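You operate a simulated robot arm through the tools that you are given. There is no shell and no other tool.

You run a simulated robot arm. Do the job below in one go: nothing can be reset, and whatever is moved stays where it is left.

## Task
Wipe the press base, oil a patch on it and run the table out and in.
Fine: blue wiper first, then the brown dabber dipped in the oil tub; put both back and leave the blue dabber. Set down upright: brown dabber. Where these are worked on the way, their far stop is far enough and under half their travel is too little: press table. A coat counts when it lies all over at full strength: go over it till it gets no stronger. What is to be rubbed or washed off counts as gone when no trace of it is left.

Only the result counts: the job must be done as asked and must still hold three seconds after the hand-in. Knocking over, shifting, dropping, spilling or breaking anything else fails it.

## Robot
A 7-joint arm with a two-finger parallel gripper, fixed in place. Base frame: the origin is at the foot of the arm, x ahead of it, y to its left, z up; the work surface is at about z = 755. Readings come in mm, degrees, newtons and seconds.
With the tool pointing down near the work surface it reaches from about 360 to 780 mm from the base axis. Its first joint turns from -143.0 to 143.0 degrees. Payload 3 kg.
The TCP is the grasp point between the finger pads, 30 mm short of the fingertips. In the tool frame z runs along the fingers and y along their closing line. The gripper opens to 110 mm. The fingers are 20 mm wide and 10 mm thick; the gripper's body (48 by 112 mm) begins 55 mm behind the TCP.
Orientation is that of the tool frame in the base frame, as a unit quaternion [x, y, z, w]. With the fingers straight down and closing along the base's y, the tool's x points along the base's -x, its y along +y and its z along -z.

## Interface
- The arm moves only by the tool arm_command. Its argument "commands" is text: rows parted by semicolons, each of 7 numbers parted by spaces: the gripper command, from -1 (shut) to 1 (fully open), values between in proportion, then the shift along the tool's x, y, z in units of 100 mm (1.0 is 100 mm), then the turn, a rotation vector about the tool's x, y, z in units of 180 degrees (1.0 is 180 degrees). In form: fingers tx ty tz wx wy wz; .... A call has 1 to 20 rows; each row is the pose to reach, as a shift and turn from the pose commanded when the call began, along the tool's axes at that moment. A call with a number of a shift or a turn outside -1 to 1 is refused whole. Each row takes 0.2 s and may step no farther than 50 mm and 8.6 degrees from the row before; otherwise, or with a gripper value out of range, the whole call is refused. Where a pose cannot be reached the arm comes as near as it can. A force on the tool above 40 N (or 10 N above the force at the start of the call, whichever is more), or a blocked arm, ends the call early, and 0.2 s more pass. Each finger travels about 153 mm/s and halts on what it meets, pressing with about 33 N; the grip force reading is that of the motor and also rises with nothing between the fingers. The clock runs only during rows and for 0.2 s after the last one: add rows that repeat a pose to give the fingers time. It gives the time, the measured TCP pose, the force on the tool (base axes), the opening and the grip force at its end, in the units of the frame above (readings bear some noise), with the torque about the TCP (base axes, N m) and any sound that the robot's microphone picked up.
- Cameras (640 x 400 px; columns grow to the right, rows downward): "scene" is fixed at [403.3, -499.4, 1363.6]; the picture's right is [0.89, -0.46, 0.00], its down [-0.26, -0.50, -0.83] and it looks along [0.38, 0.73, -0.56] (base axes); focal length 355 px, centre (320, 200). "wrist" rides on the gripper at [72, 17, -103] in the tool frame; the picture's right is [-0.23, 0.97, 0.00], its down [-0.76, -0.18, -0.62] and it looks along [-0.61, -0.14, 0.78] (tool axes); focal length 222 px, centre (320, 200). There is no depth. A picture from a camera that has moved, and an enlarged one, comes with that camera's place and axes in the base frame and with its lens.
- get_image(camera): a new picture of that camera. No time passes.
- lift_body(by): slides the trunk up (or, below 0, down) by that many mm; the arm rides with it, the base frame stays. It gives what a move gives, with no picture.
- enlarge(camera, box): a new picture of the part [left, top, right, bottom] of that camera's present view, enlarged. No time passes.
- finish_job(): hands the job in; it is judged then, once.

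Nothing tells you positions but the pictures and the camera data. Unless the task says otherwise, let go and move clear before handing in.

The tools are called after "Emit:" by a JSON object that holds its "method" and its "body". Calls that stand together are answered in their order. arm_command: Moves the arm, as the interface text tells. Its arguments: {"type":"object","properties":{"commands":{"type":"string"}},"required":["commands"]} The other tools are called the same way: lift_body (by) slides the trunk up or down; get_image (camera) takes a picture; enlarge (camera, box) takes an enlarged picture of a part of a camera's view; finish_job () hands the job in.

At the start:

```text
time: 0.0
tcp_pos: [641.3, 3.6, 1072.5]
orientation: [0.001, 1.0, 0.0, 0.0]
ft_force: [0.3, 0.3, -0.1]
wrist_torque: [-0.02, 0.02, 0.01]
width: 109.9
grip_force: 0.0
trunk travel left (down, up): [-400.0, 90.0]
```

scene: 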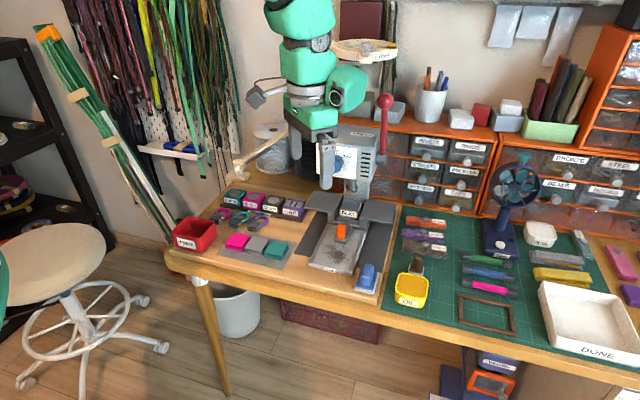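
wrist: 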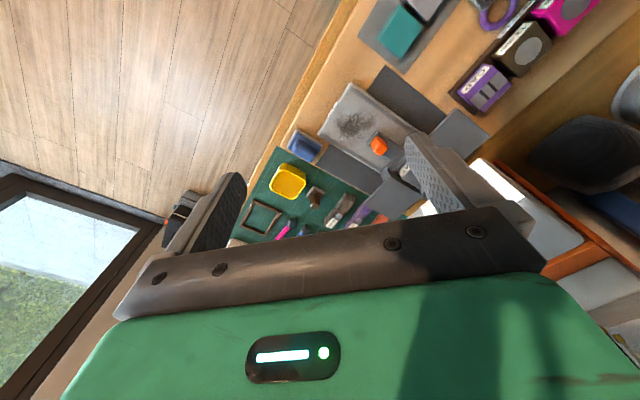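

I see a workbench with a press in the middle, a blue wiper near the table edge, a yellow oil tub and other items on a green mat. I'll enlarge the views to identify the parts before moving.

Emit:
{"method": "enlarge", "body": {"camera": "scene", "box": [280, 170, 440, 300]}}

Emit:
{"method": "enlarge", "body": {"camera": "scene", "box": [380, 200, 540, 340]}}

Emit:
{"method": "enlarge", "body": {"camera": "scene", "box": [160, 170, 320, 280]}}

Emit:
{"method": "enlarge", "body": {"camera": "wrist", "box": [230, 60, 470, 260]}}

```text
3.08 times, centred on (360, 235) of scene
camera zoom: at [403.3, -499.4, 1363.6], right [0.89, -0.46, 0.0], down [-0.26, -0.5, -0.83], along [0.38, 0.73, -0.56], focal length 1093 px, centre (197, 92)
```

zoom: 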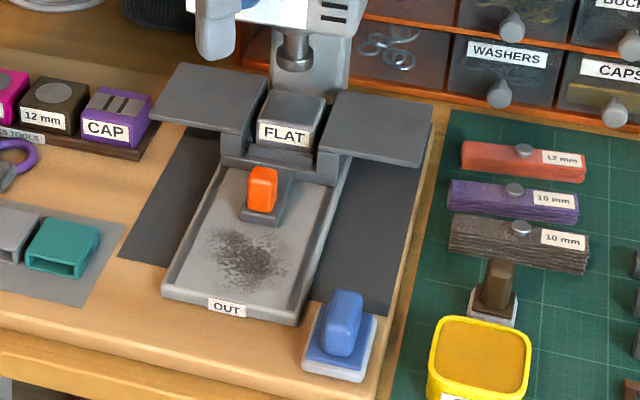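

```text
2.86 times, centred on (460, 270) of scene
camera zoom: at [403.3, -499.4, 1363.6], right [0.89, -0.46, 0.0], down [-0.26, -0.5, -0.83], along [0.38, 0.73, -0.56], focal length 1014 px, centre (-80, 0)
```

zoom: 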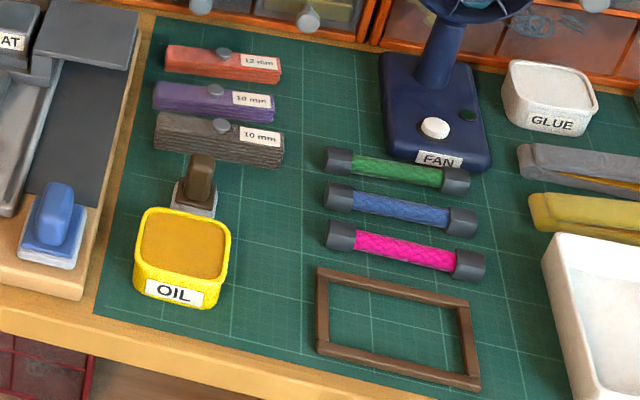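

```text
3.64 times, centred on (240, 225) of scene
camera zoom: at [403.3, -499.4, 1363.6], right [0.89, -0.46, 0.0], down [-0.26, -0.5, -0.83], along [0.38, 0.73, -0.56], focal length 1291 px, centre (611, 109)
```

zoom: 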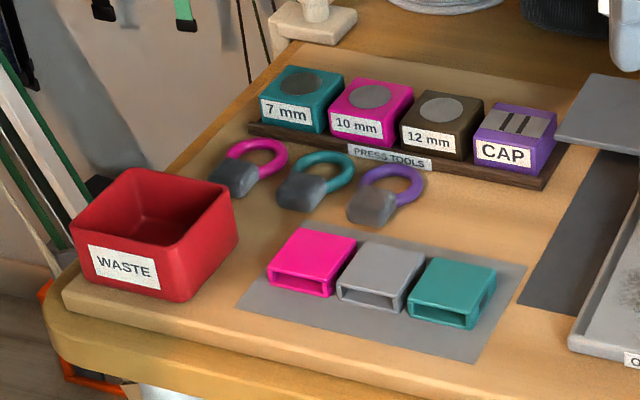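

```text
2.00 times, centred on (350, 160) of wrist
camera zoom: at [569.8, 19.8, 1174.7], right [0.23, 0.97, 0.0], down [0.76, -0.18, 0.62], along [0.61, -0.14, -0.78], focal length 444 px, centre (260, 280)
```

zoom: 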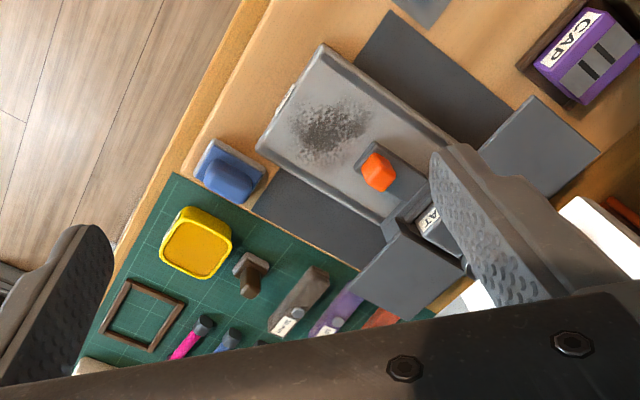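

The table's front edge runs diagonally (about 45°) in the base frame, with the press facing toward -x,-y. I'll turn the wrist so its camera looks square at the press and take a picture.

Emit:
{"method": "arm_command", "body": {"commands": "1 0 0 0 0 0 -0.042; 1 0 0 0 0 0 -0.084; 1 0 0 0 0 0 -0.126; 1 0 0 0 0 0 -0.168; 1 0 0 0 0 0 -0.21; 1 0 0 0 0 0 -0.25; 1 0 0 0 0 0 -0.25"}}

Emit:
{"method": "get_image", "body": {"camera": "wrist"}}

Emit:
{"method": "get_image", "body": {"camera": "scene"}}

```text
time: 1.6
tcp_pos: [640.5, 2.4, 1071.7]
orientation: [-0.383, 0.924, 0.0, 0.0]
ft_force: [0.8, 0.0, 0.5]
wrist_torque: [0.0, 0.01, -0.01]
width: 110.0
grip_force: 0.0
trunk travel left (down, up): [-400.0, 90.0]
```

```text
taken
camera wrist: at [579.0, -36.3, 1175.5], right [-0.53, 0.85, 0.0], down [0.66, 0.41, 0.62], along [0.53, 0.33, -0.78], focal length 222 px, centre (320, 200)
```

wrist: 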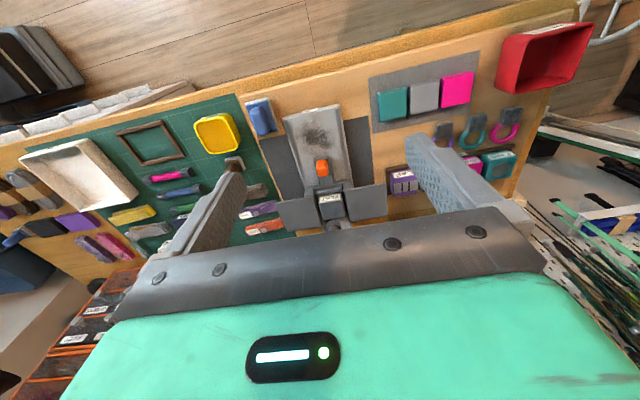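

```text
taken
```

scene: 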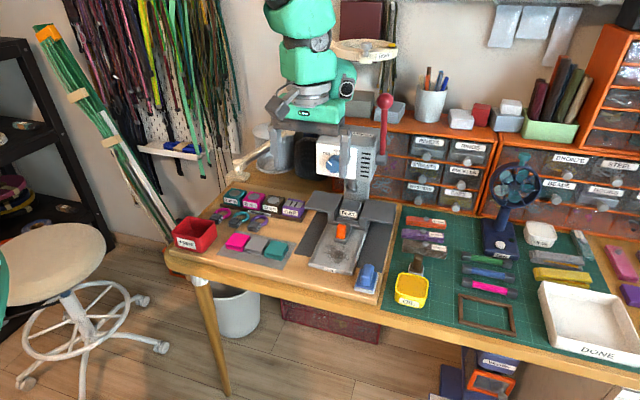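

The wrist view now shows the press, wiper, oil tub and brown dabber. I'll enlarge the press and the tools.

Emit:
{"method": "enlarge", "body": {"camera": "wrist", "box": [230, 90, 400, 230]}}

Emit:
{"method": "enlarge", "body": {"camera": "wrist", "box": [100, 90, 280, 220]}}

Emit:
{"method": "enlarge", "body": {"camera": "scene", "box": [340, 230, 440, 310]}}

Emit:
{"method": "enlarge", "body": {"camera": "scene", "box": [500, 180, 640, 370]}}

```text
2.86 times, centred on (315, 160) of wrist
camera zoom: at [579.0, -36.3, 1175.5], right [-0.53, 0.85, 0.0], down [0.66, 0.41, 0.62], along [0.53, 0.33, -0.78], focal length 635 px, centre (334, 314)
```

zoom: 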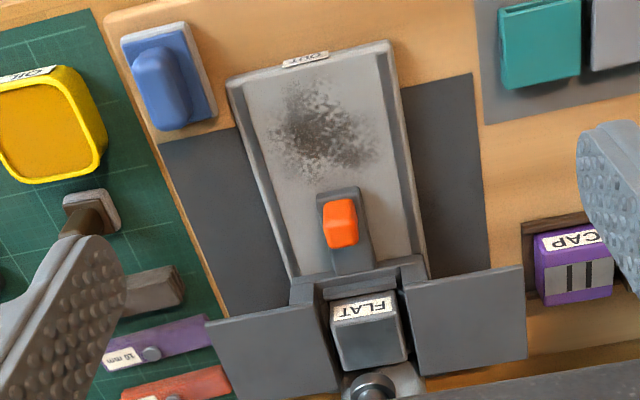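

```text
3.08 times, centred on (190, 155) of wrist
camera zoom: at [579.0, -36.3, 1175.5], right [-0.53, 0.85, 0.0], down [0.66, 0.41, 0.62], along [0.53, 0.33, -0.78], focal length 684 px, centre (720, 338)
```

zoom: 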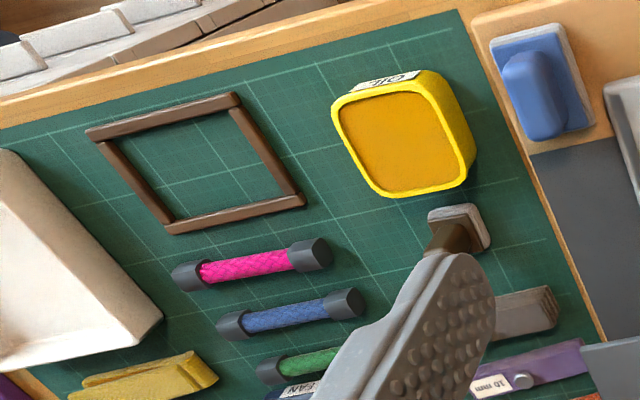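

```text
5.00 times, centred on (390, 270) of scene
camera zoom: at [403.3, -499.4, 1363.6], right [0.89, -0.46, 0.0], down [-0.26, -0.5, -0.83], along [0.38, 0.73, -0.56], focal length 1775 px, centre (-30, -150)
```

zoom: 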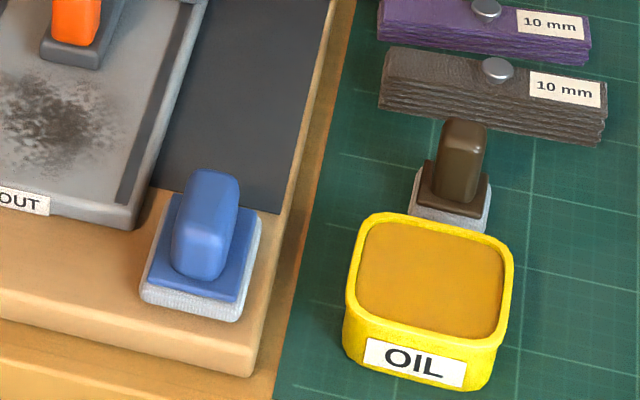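

```text
2.11 times, centred on (570, 275) of scene
camera zoom: at [403.3, -499.4, 1363.6], right [0.89, -0.46, 0.0], down [-0.26, -0.5, -0.83], along [0.38, 0.73, -0.56], focal length 748 px, centre (-206, 42)
```

zoom: 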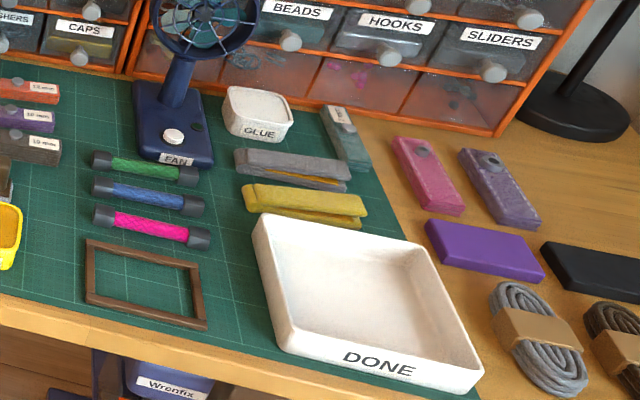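

Items appear clear: the blue wiper at roughly (750,-55), oil tub at about (825,-125), brown dabber at about (877,-80), and the press table's orange knob at about (765,85). I'll test the horizontal reach high above the bench and look from there.

Emit:
{"method": "arm_command", "body": {"commands": "1 -0.1 -0.25 0 0 0 0; 1 -0.2 -0.5 0 0 0 0; 1 -0.3 -0.75 0 0 0 0; 1 -0.4 -1.0 0 0 0 0; 1 -0.4 -1.0 0 0 0 0"}}

Emit:
{"method": "get_image", "body": {"camera": "wrist"}}

```text
time: 2.8
tcp_pos: [739.4, -39.7, 1073.5]
orientation: [-0.383, 0.924, 0.001, 0.0]
ft_force: [0.1, 0.0, 0.0]
wrist_torque: [0.03, 0.01, 0.01]
width: 110.0
grip_force: 0.1
trunk travel left (down, up): [-400.0, 90.0]
```

```text
taken
camera wrist: at [677.4, -78.7, 1175.4], right [-0.53, 0.85, 0.0], down [0.66, 0.41, 0.62], along [0.53, 0.33, -0.78], focal length 222 px, centre (320, 200)
```

wrist: 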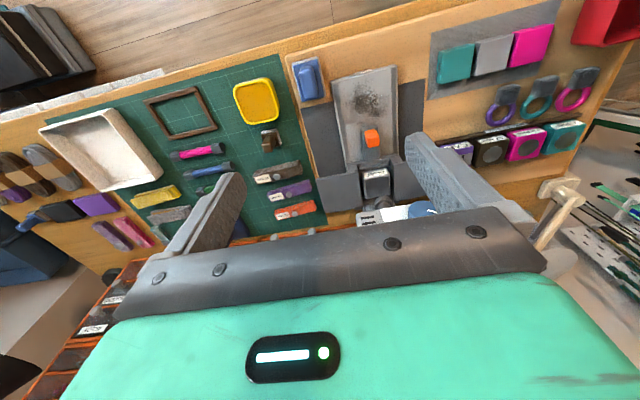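

The arm reached that position accurately. I'll go on outward toward the dabber position at height to check reach.

Emit:
{"method": "arm_command", "body": {"commands": "1 -0.15 -0.25 0 0 0 0; 1 -0.3 -0.5 0 0 0 0; 1 -0.45 -0.75 0 0 0 0; 1 -0.6 -1.0 0 0 0 0; 1 -0.6 -1.0 0 0 0 0"}}

Emit:
{"method": "get_image", "body": {"camera": "wrist"}}

Emit:
{"method": "get_image", "body": {"camera": "scene"}}

```text
time: 4.0
tcp_pos: [784.1, -49.5, 1071.0]
orientation: [-0.383, 0.924, 0.0, -0.001]
ft_force: [0.7, 0.7, 1.4]
wrist_torque: [0.02, -0.01, -0.04]
width: 109.8
grip_force: 0.0
out of reach, approached as far as the arm can: row 2, 3, 4, 5
trunk travel left (down, up): [-400.0, 90.0]
```

```text
taken
camera wrist: at [721.4, -89.4, 1172.8], right [-0.53, 0.85, 0.0], down [0.66, 0.41, 0.62], along [0.53, 0.33, -0.78], focal length 222 px, centre (320, 200)
```

wrist: 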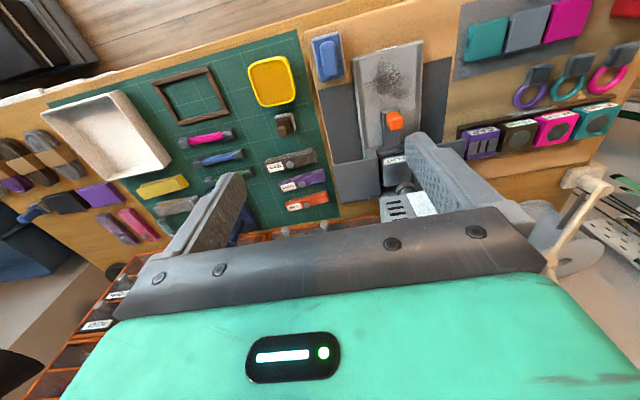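

```text
taken
```

scene: 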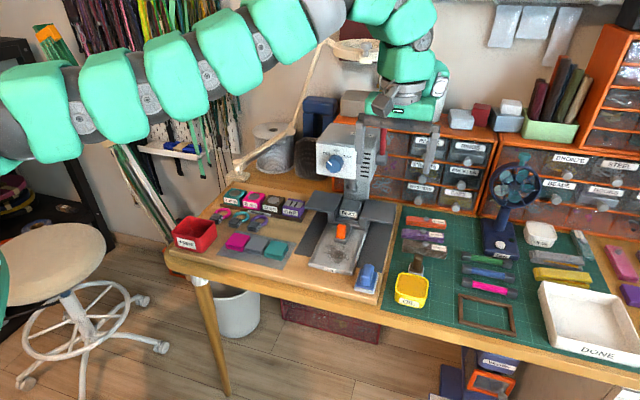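

At this height the vertical-tool reach ends at about 786 mm. I'll lower the trunk by 150 to see if reach grows at a lower shoulder height.

Emit:
{"method": "lift_body", "body": {"by": -150}}

Emit:
{"method": "arm_command", "body": {"commands": "1 0 0 0 0 0 0"}}

Emit:
{"method": "get_image", "body": {"camera": "wrist"}}

Emit:
{"method": "get_image", "body": {"camera": "scene"}}

```text
time: 5.8
tcp_pos: [782.9, -49.3, 920.5]
orientation: [-0.383, 0.924, 0.0, 0.0]
ft_force: [0.0, 0.2, -0.7]
wrist_torque: [0.0, -0.04, 0.01]
width: 110.0
grip_force: 0.0
trunk travel left (down, up): [-250.0, 240.0]
```

```text
time: 6.2
tcp_pos: [783.6, -51.6, 921.0]
orientation: [-0.383, 0.924, 0.0, 0.0]
ft_force: [-0.9, 0.5, 0.4]
wrist_torque: [0.02, 0.01, -0.02]
width: 109.8
grip_force: 0.1
trunk travel left (down, up): [-250.0, 240.0]
```

```text
taken
camera wrist: at [721.4, -89.4, 1022.8], right [-0.53, 0.85, 0.0], down [0.66, 0.41, 0.62], along [0.53, 0.33, -0.78], focal length 222 px, centre (320, 200)
```

wrist: 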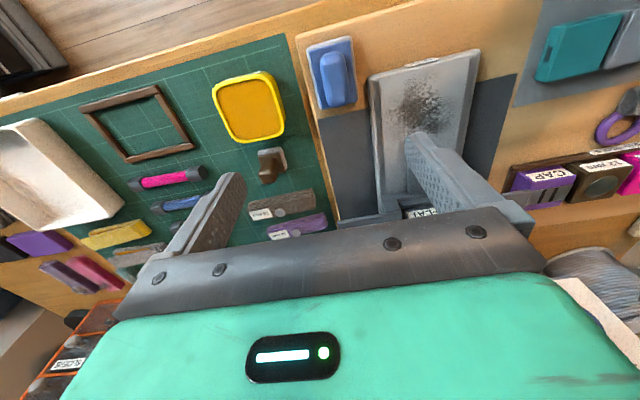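

```text
taken
```

scene: 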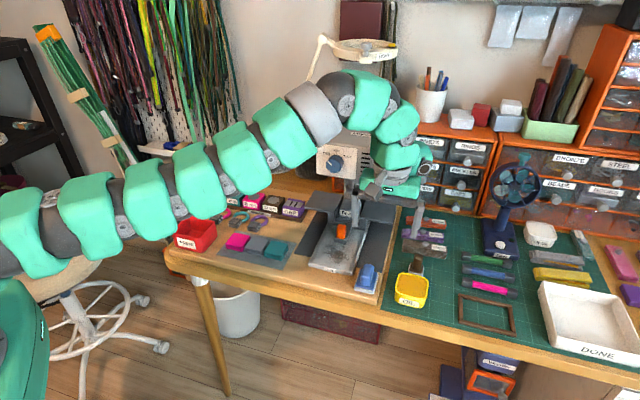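

Lowering keeps the position steady; the arm now slopes up to the wrist, so lower TCP heights gain reach. I'll zoom on the wiper and the dabber/tub from here for exact placement.

Emit:
{"method": "enlarge", "body": {"camera": "wrist", "box": [280, 20, 420, 130]}}

Emit:
{"method": "enlarge", "body": {"camera": "wrist", "box": [180, 50, 340, 250]}}

Emit:
{"method": "enlarge", "body": {"camera": "wrist", "box": [350, 40, 540, 230]}}

```text
3.64 times, centred on (350, 75) of wrist
camera zoom: at [721.4, -89.4, 1022.8], right [-0.53, 0.85, 0.0], down [0.66, 0.41, 0.62], along [0.53, 0.33, -0.78], focal length 808 px, centre (211, 654)
```

zoom: 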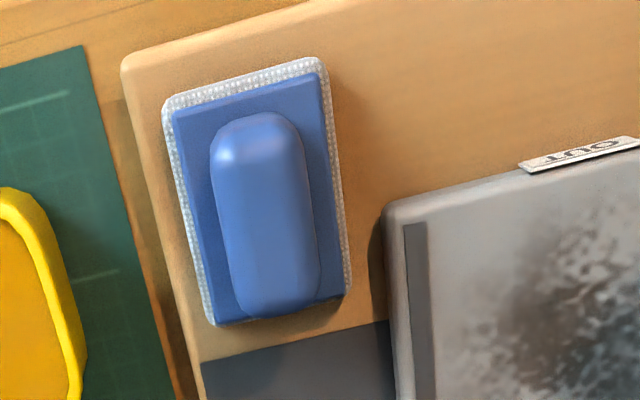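

```text
2.00 times, centred on (260, 150) of wrist
camera zoom: at [721.4, -89.4, 1022.8], right [-0.53, 0.85, 0.0], down [0.66, 0.41, 0.62], along [0.53, 0.33, -0.78], focal length 444 px, centre (440, 300)
```

zoom: 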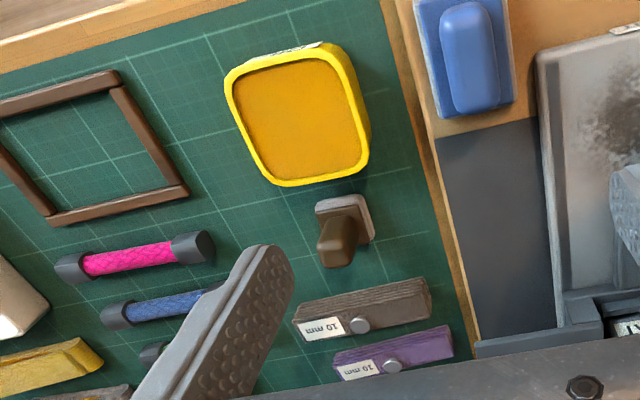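

```text
2.11 times, centred on (445, 135) of wrist
camera zoom: at [721.4, -89.4, 1022.8], right [-0.53, 0.85, 0.0], down [0.66, 0.41, 0.62], along [0.53, 0.33, -0.78], focal length 468 px, centre (57, 337)
```

zoom: 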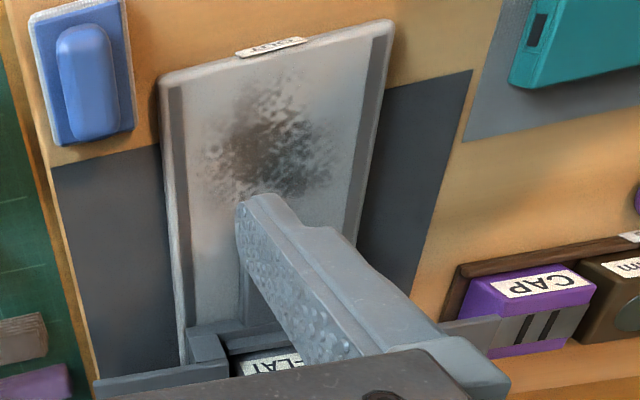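

The wiper's pad is about 42×55 mm centred near (750,-55), its handle about 23 mm wide along the tool's closing line, with the top near z=800. I'll narrow the fingers to ~50 mm and go to z≈860 above it, then check.

Emit:
{"method": "arm_command", "body": {"commands": "0.5 0.13 0.107 0 0 0 0; 0 0.262 0.214 0 0 0 0; -0.09 0.262 0.214 0.3 0 0 0; -0.09 0.262 0.214 0.6 0 0 0; -0.09 0.262 0.214 0.6 0 0 0"}}

Emit:
{"method": "get_image", "body": {"camera": "wrist"}}

Emit:
{"method": "enlarge", "body": {"camera": "scene", "box": [320, 200, 440, 300]}}

```text
time: 7.3
tcp_pos: [749.9, -53.7, 859.9]
orientation: [-0.382, 0.924, 0.0, 0.0]
ft_force: [-0.5, 0.4, 0.6]
wrist_torque: [0.02, 0.0, 0.0]
width: 49.9
grip_force: 0.2
trunk travel left (down, up): [-250.0, 240.0]
```

```text
taken
camera wrist: at [688.1, -93.9, 961.1], right [-0.53, 0.85, 0.0], down [0.66, 0.41, 0.62], along [0.53, 0.33, -0.78], focal length 222 px, centre (320, 200)
```

wrist: 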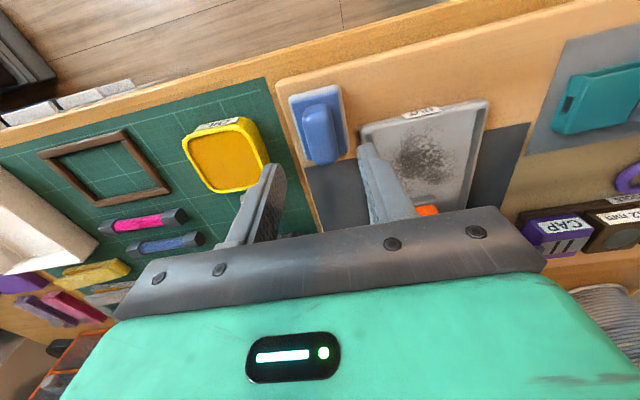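

```text
4.00 times, centred on (380, 250) of scene
camera zoom: at [403.3, -499.4, 1363.6], right [0.89, -0.46, 0.0], down [-0.26, -0.5, -0.83], along [0.38, 0.73, -0.56], focal length 1420 px, centre (80, 0)
```

zoom: 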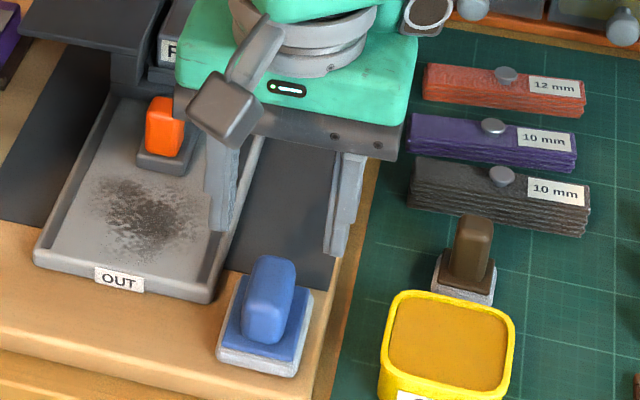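

The fingers line up on either side of the handle. I'll lower to TCP z≈812 and check before closing.

Emit:
{"method": "arm_command", "body": {"commands": "-0.09 0 0 0.16 0 0 0; -0.09 0 0 0.32 0 0 0; -0.09 0 0 0.48 0 0 0; -0.09 0 0 0.48 0 0 0"}}

Emit:
{"method": "get_image", "body": {"camera": "wrist"}}

Emit:
{"method": "enlarge", "body": {"camera": "scene", "box": [330, 220, 420, 300]}}

```text
time: 8.3
tcp_pos: [749.4, -54.8, 814.3]
orientation: [-0.383, 0.924, -0.001, 0.0]
ft_force: [-0.7, -0.5, 1.3]
wrist_torque: [0.03, -0.04, -0.01]
width: 50.0
grip_force: 0.0
trunk travel left (down, up): [-250.0, 240.0]
```

```text
taken
camera wrist: at [687.7, -93.4, 915.5], right [-0.53, 0.85, 0.0], down [0.66, 0.41, 0.62], along [0.53, 0.33, -0.78], focal length 222 px, centre (320, 200)
```

wrist: 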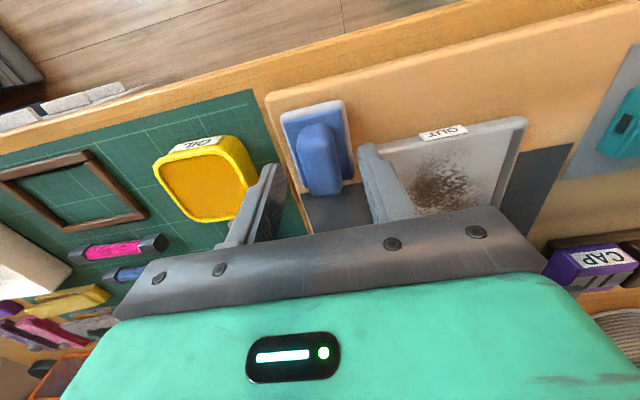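

```text
5.00 times, centred on (375, 260) of scene
camera zoom: at [403.3, -499.4, 1363.6], right [0.89, -0.46, 0.0], down [-0.26, -0.5, -0.83], along [0.38, 0.73, -0.56], focal length 1775 px, centre (45, -100)
```

zoom: 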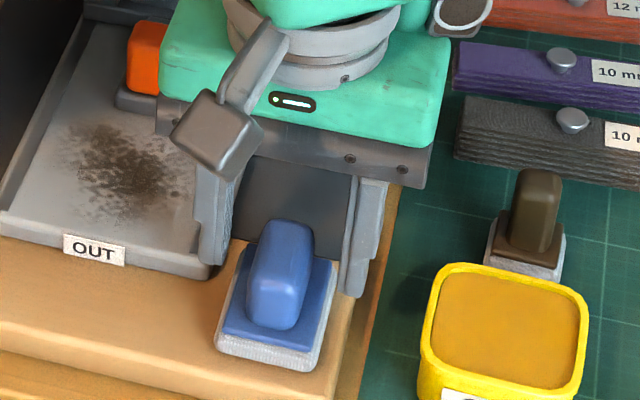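

The fingers straddle the handle and the tips are above the blue plate. I'll close the gripper now.

Emit:
{"method": "arm_command", "body": {"commands": "-1 0 0 0 0 0 0; -1 0 0 0 0 0 0; -1 0 0 0 0 0 0; -1 0 0 0 0 0 0"}}

Emit:
{"method": "get_image", "body": {"camera": "wrist"}}

Emit:
{"method": "enlarge", "body": {"camera": "scene", "box": [330, 220, 420, 300]}}

```text
time: 9.3
tcp_pos: [750.1, -54.2, 813.6]
orientation: [-0.382, 0.924, 0.0, 0.0]
ft_force: [0.5, 1.0, 1.2]
wrist_torque: [0.01, -0.05, 0.01]
width: 22.9
grip_force: 32.9
trunk travel left (down, up): [-250.0, 240.0]
```

```text
taken
camera wrist: at [687.6, -93.4, 915.5], right [-0.53, 0.85, 0.0], down [0.66, 0.41, 0.62], along [0.53, 0.33, -0.78], focal length 222 px, centre (320, 200)
```

wrist: 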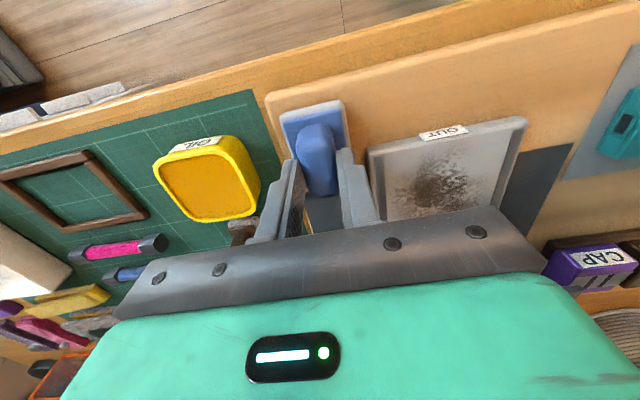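

```text
5.00 times, centred on (375, 260) of scene
camera zoom: at [403.3, -499.4, 1363.6], right [0.89, -0.46, 0.0], down [-0.26, -0.5, -0.83], along [0.38, 0.73, -0.56], focal length 1775 px, centre (45, -100)
```

zoom: 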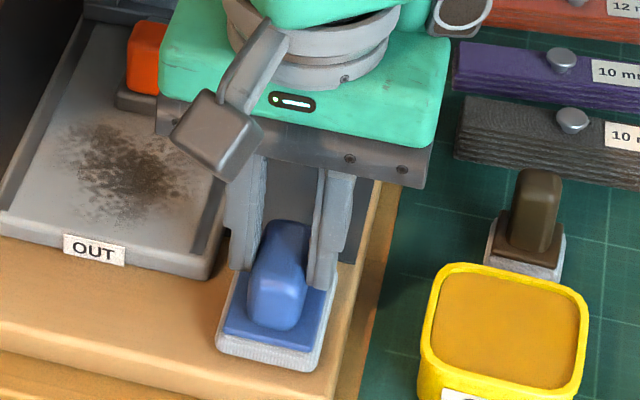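

The wiper is held (width 22.9 mm). I'll lift it 50 mm and carry it over the dirt patch, then look at the tray height.

Emit:
{"method": "arm_command", "body": {"commands": "-1 0 0 -0.2 0 0 0; -1 0 0 -0.4 0 0 0; -1 0 0 -0.5 0 0 0; -1 -0.2 0.3 -0.5 0 0 0; -1 -0.4 0.6 -0.5 0 0 0; -1 -0.557 0.886 -0.5 0 0 0; -1 -0.557 0.886 -0.5 0 0 0"}}

Emit:
{"method": "get_image", "body": {"camera": "wrist"}}

Emit:
{"method": "enlarge", "body": {"camera": "scene", "box": [290, 180, 410, 290]}}

```text
time: 10.9
tcp_pos: [725.5, 47.5, 863.3]
orientation: [-0.383, 0.924, 0.002, 0.0]
ft_force: [-0.3, 0.8, -1.3]
wrist_torque: [-0.01, -0.04, 0.0]
width: 22.8
grip_force: 32.9
trunk travel left (down, up): [-250.0, 240.0]
```

```text
taken
camera wrist: at [663.8, 8.1, 965.9], right [-0.53, 0.85, 0.0], down [0.66, 0.41, 0.62], along [0.53, 0.33, -0.78], focal length 222 px, centre (320, 200)
```

wrist: 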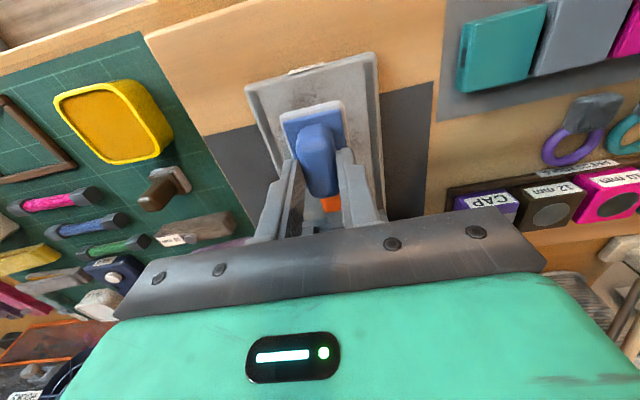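

```text
3.64 times, centred on (350, 235) of scene
camera zoom: at [403.3, -499.4, 1363.6], right [0.89, -0.46, 0.0], down [-0.26, -0.5, -0.83], along [0.38, 0.73, -0.56], focal length 1291 px, centre (211, 73)
```

zoom: 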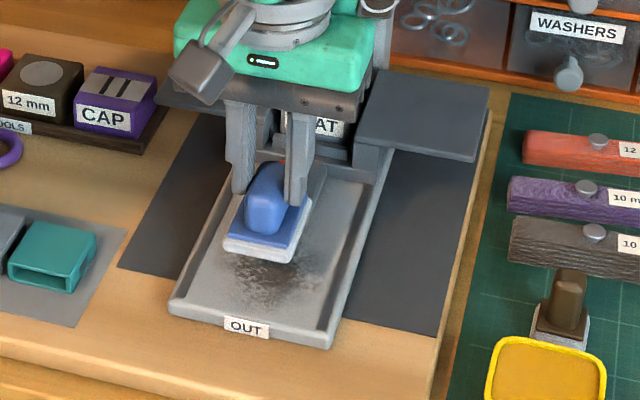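

The wiper hangs over the dirt and the tool is about 50 mm above its resting height. I'll lower toward the tray floor in small steps, watching force.

Emit:
{"method": "arm_command", "body": {"commands": "-1 0 0 0.15 0 0 0; -1 0 0 0.28 0 0 0; -1 0 0 0.32 0 0 0; -1 0 0 0.34 0 0 0; -1 0 0 0.36 0 0 0"}}

Emit:
{"method": "enlarge", "body": {"camera": "scene", "box": [290, 180, 410, 290]}}

```text
time: 12.2
tcp_pos: [726.5, 48.8, 827.5]
orientation: [-0.384, 0.923, 0.0, 0.0]
ft_force: [-0.2, 1.3, 3.3]
wrist_torque: [0.02, 0.02, 0.02]
width: 22.6
grip_force: 33.0
trunk travel left (down, up): [-250.0, 240.0]
```

```text
3.64 times, centred on (350, 235) of scene
camera zoom: at [403.3, -499.4, 1363.6], right [0.89, -0.46, 0.0], down [-0.26, -0.5, -0.83], along [0.38, 0.73, -0.56], focal length 1291 px, centre (211, 73)
```

zoom: 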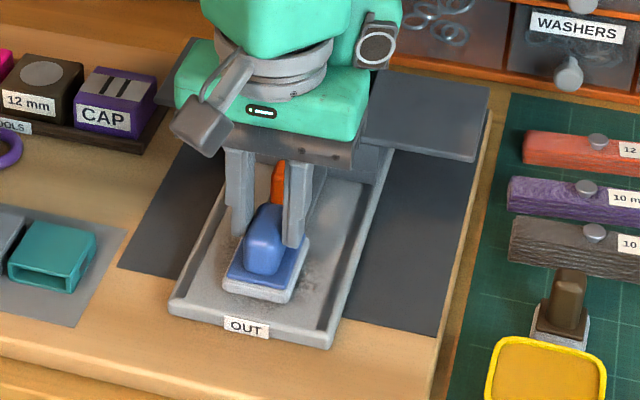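

There may be first contact (3.3 N upward). I'll press down 1–2 mm more and read the force.

Emit:
{"method": "arm_command", "body": {"commands": "-1 0 0 0.01 0 0 0; -1 0 0 0.02 0 0 0"}}

```text
time: 12.8
tcp_pos: [727.1, 48.7, 826.9]
orientation: [-0.383, 0.924, -0.001, 0.002]
ft_force: [1.6, 3.7, 17.1]
wrist_torque: [0.05, 0.18, 0.0]
width: 23.1
grip_force: 33.1
trunk travel left (down, up): [-250.0, 240.0]
```

Contact is firm at about 17 N, so the tray floor sits ~12–13 mm above the wiper's rest height. I'll zoom to measure the side clearance in the tray before sweeping.

Emit:
{"method": "enlarge", "body": {"camera": "scene", "box": [325, 215, 395, 280]}}

Emit:
{"method": "enlarge", "body": {"camera": "wrist", "box": [230, 60, 420, 230]}}

```text
6.15 times, centred on (360, 248) of scene
camera zoom: at [403.3, -499.4, 1363.6], right [0.89, -0.46, 0.0], down [-0.26, -0.5, -0.83], along [0.38, 0.73, -0.56], focal length 2185 px, centre (74, -92)
```

zoom: 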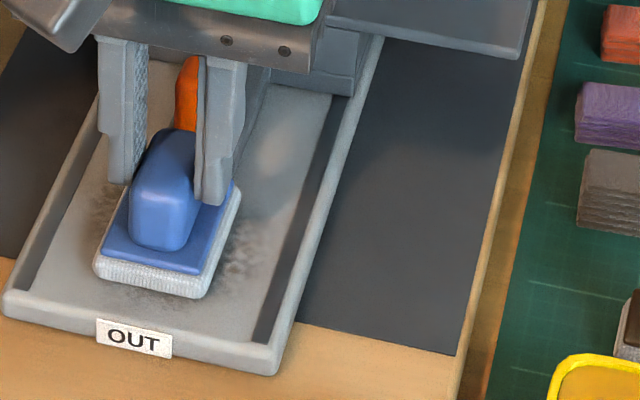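

```text
2.35 times, centred on (325, 145) of wrist
camera zoom: at [664.0, 9.2, 929.1], right [-0.53, 0.85, 0.0], down [0.66, 0.41, 0.63], along [0.53, 0.33, -0.78], focal length 523 px, centre (308, 329)
```

zoom: 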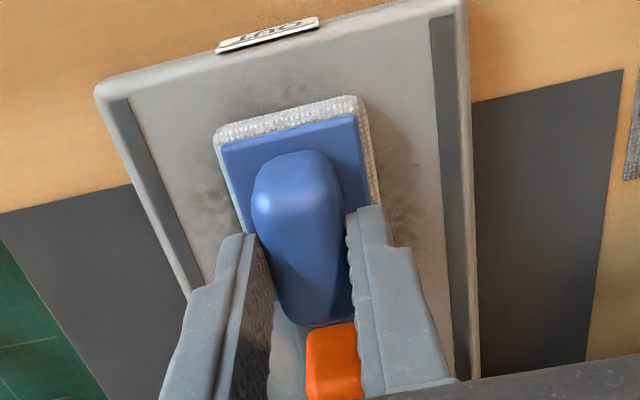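

The pad sits centred between the two dark strips with about 20 mm clearance on each side, and dirt shows around it. I'll make a first gentle side-to-side sweep.

Emit:
{"method": "arm_command", "body": {"commands": "-1 0 0.04 0 0 0 0; -1 0 0.08 0 0 0 0; -1 0 0.12 0 0 0 0; -1 0 0.17 0 0 0 0; -1 0 0.12 0 0 0 0; -1 0 0.06 0 0 0 0; -1 0 0 0 0 0 0; -1 0 -0.06 0 0 0 0; -1 0 -0.12 0 0 0 0; -1 0 -0.17 0 0 0 0; -1 0 -0.12 0 0 0 0; -1 0 -0.06 0 0 0 0; -1 0 0 0 0 0 0"}}

Emit:
{"method": "enlarge", "body": {"camera": "scene", "box": [325, 215, 395, 280]}}

Emit:
{"method": "enlarge", "body": {"camera": "wrist", "box": [230, 60, 420, 230]}}

```text
time: 15.6
tcp_pos: [725.9, 47.2, 825.4]
orientation: [-0.383, 0.924, 0.001, 0.0]
ft_force: [3.1, -5.8, 16.1]
wrist_torque: [-0.18, -0.17, 0.0]
width: 22.4
grip_force: 33.2
trunk travel left (down, up): [-250.0, 240.0]
```

```text
6.15 times, centred on (360, 248) of scene
camera zoom: at [403.3, -499.4, 1363.6], right [0.89, -0.46, 0.0], down [-0.26, -0.5, -0.83], along [0.38, 0.73, -0.56], focal length 2185 px, centre (74, -92)
```

zoom: 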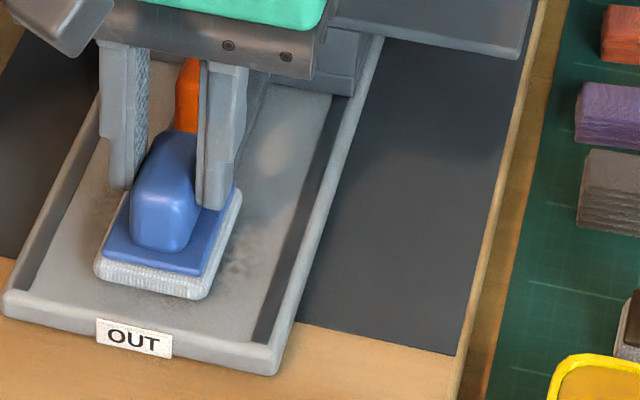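

```text
2.35 times, centred on (325, 145) of wrist
camera zoom: at [664.4, 8.4, 927.6], right [-0.53, 0.85, 0.0], down [0.66, 0.41, 0.62], along [0.53, 0.33, -0.78], focal length 523 px, centre (308, 329)
```

zoom: 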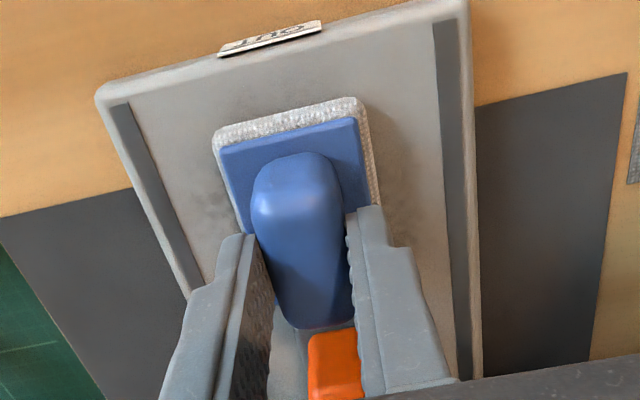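

The dirt is fading fast under the sweep. I'll continue with a raster covering forward and back positions as well.

Emit:
{"method": "arm_command", "body": {"commands": "-1 0.06 0.06 0 0 0 0; -1 0.12 0.12 0 0 0 0; -1 0.12 0.18 0 0 0 0; -1 0.12 0.09 0 0 0 0; -1 0.12 0 0 0 0 0; -1 0.12 -0.09 0 0 0 0; -1 0.12 -0.18 0 0 0 0; -1 0.04 -0.18 0 0 0 0; -1 0.04 -0.09 0 0 0 0; -1 0.04 0 0 0 0 0; -1 0.04 0.09 0 0 0 0; -1 0.04 0.18 0 0 0 0; -1 -0.06 0.18 0 0 0 0; -1 -0.06 0.09 0 0 0 0; -1 -0.06 0 0 0 0 0; -1 -0.06 -0.09 0 0 0 0; -1 -0.06 -0.18 0 0 0 0; -1 0 -0.12 0 0 0 0; -1 0 -0.06 0 0 0 0; -1 0 0 0 0 0 0"}}

Emit:
{"method": "enlarge", "body": {"camera": "scene", "box": [325, 215, 395, 280]}}

Emit:
{"method": "enlarge", "body": {"camera": "wrist", "box": [230, 60, 420, 230]}}

```text
time: 19.8
tcp_pos: [725.4, 48.2, 825.9]
orientation: [-0.384, 0.923, 0.0, 0.001]
ft_force: [1.8, -3.3, 9.4]
wrist_torque: [-0.12, -0.1, 0.01]
width: 23.1
grip_force: 32.9
trunk travel left (down, up): [-250.0, 240.0]
```

```text
6.15 times, centred on (360, 248) of scene
camera zoom: at [403.3, -499.4, 1363.6], right [0.89, -0.46, 0.0], down [-0.26, -0.5, -0.83], along [0.38, 0.73, -0.56], focal length 2185 px, centre (74, -92)
```

zoom: 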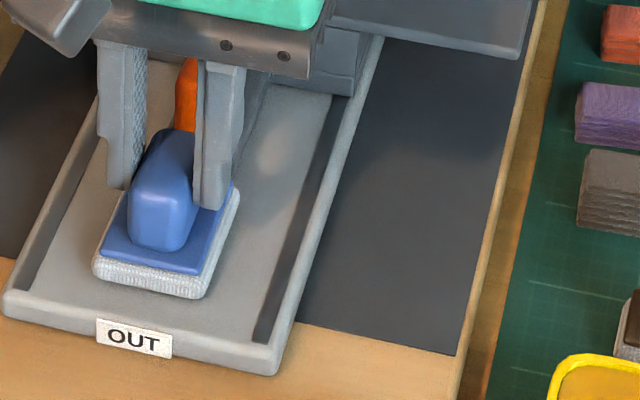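

```text
2.35 times, centred on (325, 145) of wrist
camera zoom: at [663.9, 9.0, 927.4], right [-0.53, 0.85, 0.0], down [0.66, 0.41, 0.62], along [0.53, 0.33, -0.78], focal length 523 px, centre (308, 329)
```

zoom: 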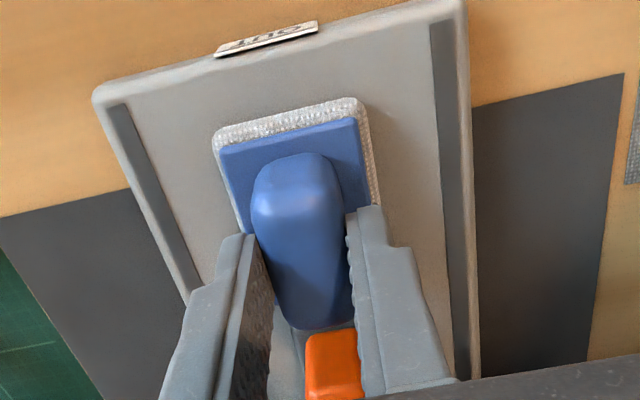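

The visible area looks clean. I'll do another raster with lengthwise strokes so nothing remains under the pad, then lift and inspect.

Emit:
{"method": "arm_command", "body": {"commands": "-1 -0.04 0.08 0.01 0 0 0; -1 -0.08 0.16 0.01 0 0 0; -1 0 0.18 0.01 0 0 0; -1 0.08 0.18 0.01 0 0 0; -1 0.14 0.14 0.01 0 0 0; -1 0.14 0.08 0.01 0 0 0; -1 0.06 0.08 0.01 0 0 0; -1 -0.02 0.08 0.01 0 0 0; -1 -0.08 0.06 0.01 0 0 0; -1 -0.08 0 0.01 0 0 0; -1 0 0 0.01 0 0 0; -1 0.08 0 0.01 0 0 0; -1 0.14 -0.04 0.01 0 0 0; -1 0.14 -0.1 0.01 0 0 0; -1 0.06 -0.1 0.01 0 0 0; -1 -0.02 -0.1 0.01 0 0 0; -1 -0.08 -0.12 0.01 0 0 0; -1 -0.06 -0.18 0.01 0 0 0; -1 0.04 -0.18 0.01 0 0 0; -1 0.12 -0.18 0.01 0 0 0"}}

Emit:
{"method": "arm_command", "body": {"commands": "-1 -0.06 0.05 0 0 0 0; -1 -0.12 0.1 0 0 0 0; -1 -0.12 0.18 0 0 0 0; -1 -0.12 0.18 -0.1 0 0 0; -1 -0.12 0.18 -0.25 0 0 0; -1 -0.12 0.0 -0.4 0 0 0; -1 -0.12 -0.4 -0.4 0 0 0; -1 -0.12 -0.6 -0.4 0 0 0"}}

Emit:
{"method": "enlarge", "body": {"camera": "scene", "box": [310, 200, 400, 285]}}

Emit:
{"method": "get_image", "body": {"camera": "wrist"}}

```text
time: 23.9
tcp_pos: [731.7, 28.0, 824.7]
orientation: [-0.383, 0.924, -0.001, 0.002]
ft_force: [6.8, 3.1, 21.3]
wrist_torque: [0.15, -0.23, -0.02]
width: 23.1
grip_force: 32.9
trunk travel left (down, up): [-250.0, 240.0]
```

```text
time: 25.8
tcp_pos: [781.3, -6.4, 865.2]
orientation: [-0.383, 0.924, 0.0, 0.0]
ft_force: [-0.7, 0.4, 0.4]
wrist_torque: [-0.01, 0.02, -0.01]
width: 22.8
grip_force: 33.4
trunk travel left (down, up): [-250.0, 240.0]
```

```text
4.71 times, centred on (355, 242) of scene
camera zoom: at [403.3, -499.4, 1363.6], right [0.89, -0.46, 0.0], down [-0.26, -0.5, -0.83], along [0.38, 0.73, -0.56], focal length 1671 px, centre (155, 0)
```

zoom: 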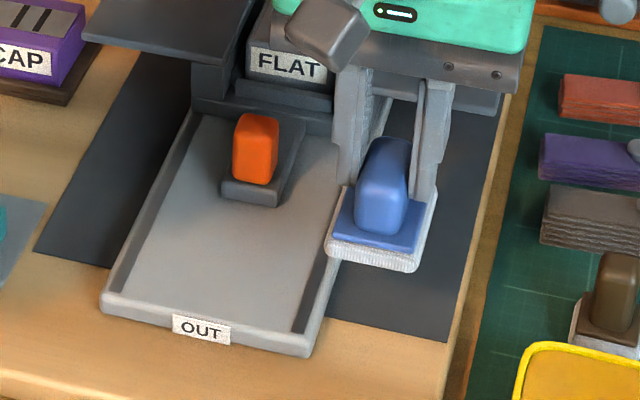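

```text
taken
camera wrist: at [718.8, -45.7, 966.7], right [-0.53, 0.85, 0.0], down [0.66, 0.41, 0.62], along [0.53, 0.33, -0.78], focal length 222 px, centre (320, 200)
```

wrist: 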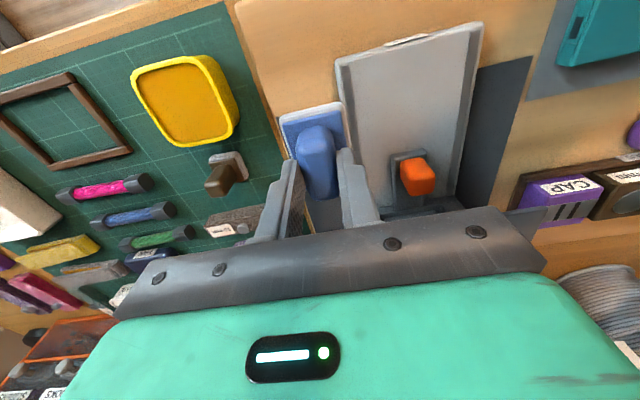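

The base looks clean. I'll zoom in on it from the wrist camera to check for any faint trace.

Emit:
{"method": "enlarge", "body": {"camera": "wrist", "box": [330, 20, 500, 220]}}

Emit:
{"method": "enlarge", "body": {"camera": "scene", "box": [325, 220, 385, 275]}}

```text
2.00 times, centred on (415, 120) of wrist
camera zoom: at [718.8, -45.7, 966.7], right [-0.53, 0.85, 0.0], down [0.66, 0.41, 0.62], along [0.53, 0.33, -0.78], focal length 444 px, centre (130, 360)
```

zoom: 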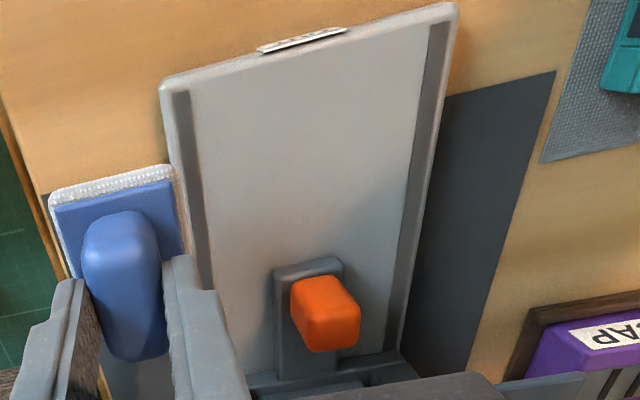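

```text
7.27 times, centred on (355, 248) of scene
camera zoom: at [403.3, -499.4, 1363.6], right [0.89, -0.46, 0.0], down [-0.26, -0.5, -0.83], along [0.38, 0.73, -0.56], focal length 2582 px, centre (66, -146)
```

zoom: 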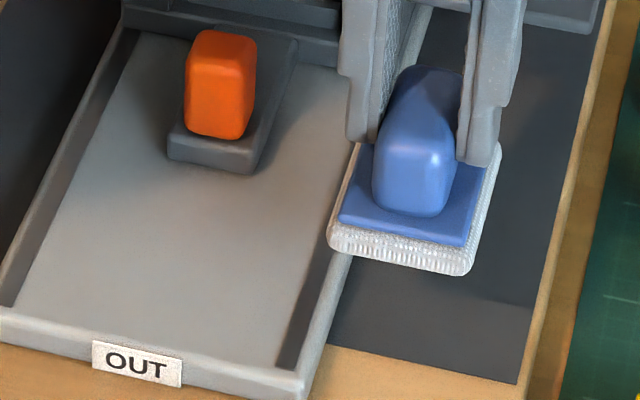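

It looks clean; to be sure I'll make one more pass slightly farther back toward the table tongue (staying ~2 mm clear of it).

Emit:
{"method": "arm_command", "body": {"commands": "-1 -0.06 0.4 0 0 0 0; -1 -0.11 0.62 0 0 0 0; -1 -0.11 0.62 0.2 0 0 0; -1 -0.11 0.62 0.35 0 0 0; -1 -0.11 0.62 0.39 0 0 0; -1 -0.11 0.7 0.39 0 0 0; -1 -0.11 0.78 0.39 0 0 0; -1 -0.11 0.86 0.39 0 0 0; -1 -0.11 0.95 0.39 0 0 0; -1 -0.02 0.95 0.39 0 0 0; -1 -0.02 0.86 0.39 0 0 0; -1 -0.02 0.78 0.39 0 0 0; -1 -0.02 0.7 0.39 0 0 0; -1 -0.02 0.6 0.39 0 0 0; -1 0.08 0.6 0.39 0 0 0; -1 0.16 0.6 0.39 0 0 0; -1 0.16 0.7 0.39 0 0 0; -1 0.16 0.78 0.39 0 0 0; -1 0.16 0.86 0.39 0 0 0; -1 0.16 0.95 0.39 0 0 0"}}

```text
time: 29.9
tcp_pos: [702.0, 49.9, 825.3]
orientation: [-0.383, 0.924, 0.001, 0.0]
ft_force: [0.4, 0.2, -1.1]
wrist_torque: [-0.01, 0.02, 0.0]
width: 22.8
grip_force: 33.0
trunk travel left (down, up): [-250.0, 240.0]
```

Contact was lost slightly (the handle has slipped up a little in the grip). I'll press 1.5–2 mm further and repeat the pass in reverse.

Emit:
{"method": "arm_command", "body": {"commands": "-1 0 0 0.01 0 0 0; -1 0 0 0.02 0 0 0"}}

```text
time: 30.6
tcp_pos: [702.5, 49.2, 822.6]
orientation: [-0.383, 0.924, 0.0, 0.0]
ft_force: [0.5, 0.2, 0.1]
wrist_torque: [0.01, -0.01, -0.03]
width: 22.9
grip_force: 32.6
trunk travel left (down, up): [-250.0, 240.0]
```

Still no contact force, so I'll look before going further.

Emit:
{"method": "enlarge", "body": {"camera": "scene", "box": [310, 200, 400, 285]}}

Emit:
{"method": "enlarge", "body": {"camera": "wrist", "box": [230, 60, 420, 230]}}

```text
4.71 times, centred on (355, 242) of scene
camera zoom: at [403.3, -499.4, 1363.6], right [0.89, -0.46, 0.0], down [-0.26, -0.5, -0.83], along [0.38, 0.73, -0.56], focal length 1671 px, centre (155, 0)
```

zoom: 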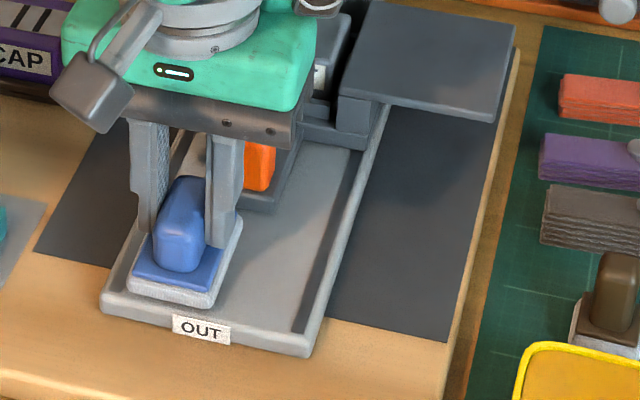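

```text
2.35 times, centred on (325, 145) of wrist
camera zoom: at [640.7, 10.0, 924.8], right [-0.53, 0.85, 0.0], down [0.66, 0.41, 0.62], along [0.53, 0.33, -0.78], focal length 523 px, centre (308, 329)
```

zoom: 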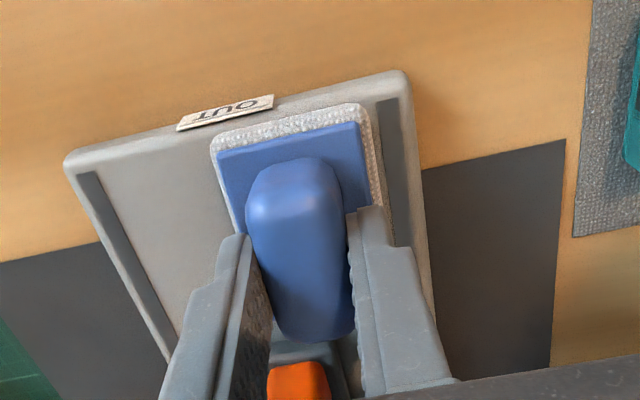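

The handle has slid up a few mm in the grip. I'll lower in 1 mm steps to find contact.

Emit:
{"method": "arm_command", "body": {"commands": "-1 0 0 0.01 0 0 0; -1 0 0 0.02 0 0 0; -1 0 0 0.03 0 0 0"}}

```text
time: 31.4
tcp_pos: [702.4, 49.1, 820.2]
orientation: [-0.382, 0.924, 0.001, 0.0]
ft_force: [-0.2, -0.4, 2.4]
wrist_torque: [-0.09, 0.02, -0.02]
width: 23.0
grip_force: 32.8
trunk travel left (down, up): [-250.0, 240.0]
```

Contact begins at about z=820 now; the pad probably landed on the table tongue's edge at the farthest-back position. I'll make one more complete light raster, keeping a bit farther from the tongue.

Emit:
{"method": "arm_command", "body": {"commands": "-1 0 -0.09 0.012 0 0 0; -1 0 -0.18 0.012 0 0 0; -1 0 -0.27 0.012 0 0 0; -1 0 -0.36 0.012 0 0 0; -1 -0.1 -0.36 0.012 0 0 0; -1 -0.1 -0.27 0.012 0 0 0; -1 -0.1 -0.18 0.012 0 0 0; -1 -0.1 -0.09 0.012 0 0 0; -1 -0.1 0 0.012 0 0 0; -1 -0.18 0 0.012 0 0 0; -1 -0.22 0 0.012 0 0 0; -1 -0.22 -0.09 0.012 0 0 0; -1 -0.22 -0.18 0.012 0 0 0; -1 -0.22 -0.27 0.012 0 0 0; -1 -0.22 -0.36 0.012 0 0 0; -1 -0.15 -0.36 0.012 0 0 0; -1 -0.15 -0.27 0.012 0 0 0; -1 -0.15 -0.18 0.012 0 0 0; -1 -0.15 -0.09 0.012 0 0 0; -1 -0.15 0 0.012 0 0 0"}}

Emit:
{"method": "enlarge", "body": {"camera": "scene", "box": [310, 200, 400, 285]}}

Emit:
{"method": "enlarge", "body": {"camera": "wrist", "box": [230, 60, 420, 230]}}

```text
time: 35.5
tcp_pos: [714.5, 58.4, 818.6]
orientation: [-0.382, 0.924, 0.0, 0.001]
ft_force: [0.9, -0.7, 0.0]
wrist_torque: [0.02, 0.03, -0.01]
width: 22.9
grip_force: 32.7
trunk travel left (down, up): [-250.0, 240.0]
```

```text
4.71 times, centred on (355, 242) of scene
camera zoom: at [403.3, -499.4, 1363.6], right [0.89, -0.46, 0.0], down [-0.26, -0.5, -0.83], along [0.38, 0.73, -0.56], focal length 1671 px, centre (155, 0)
```

zoom: 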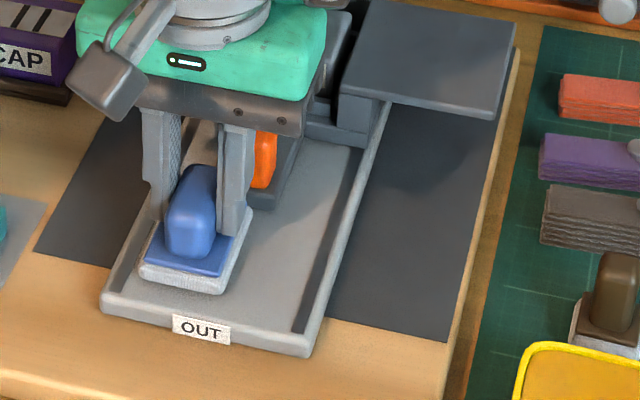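

```text
2.35 times, centred on (325, 145) of wrist
camera zoom: at [652.3, 19.4, 920.4], right [-0.53, 0.85, 0.0], down [0.66, 0.41, 0.62], along [0.53, 0.33, -0.78], focal length 523 px, centre (308, 329)
```

zoom: 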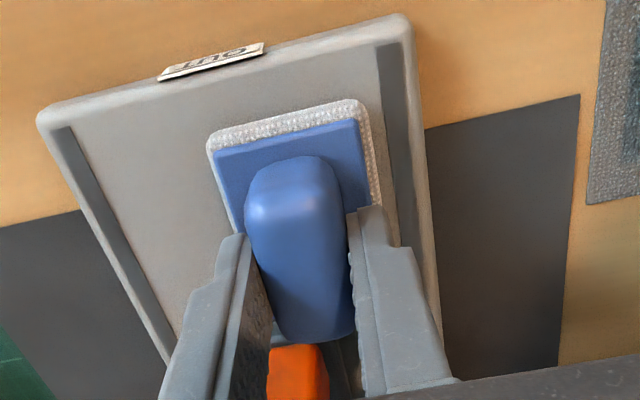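

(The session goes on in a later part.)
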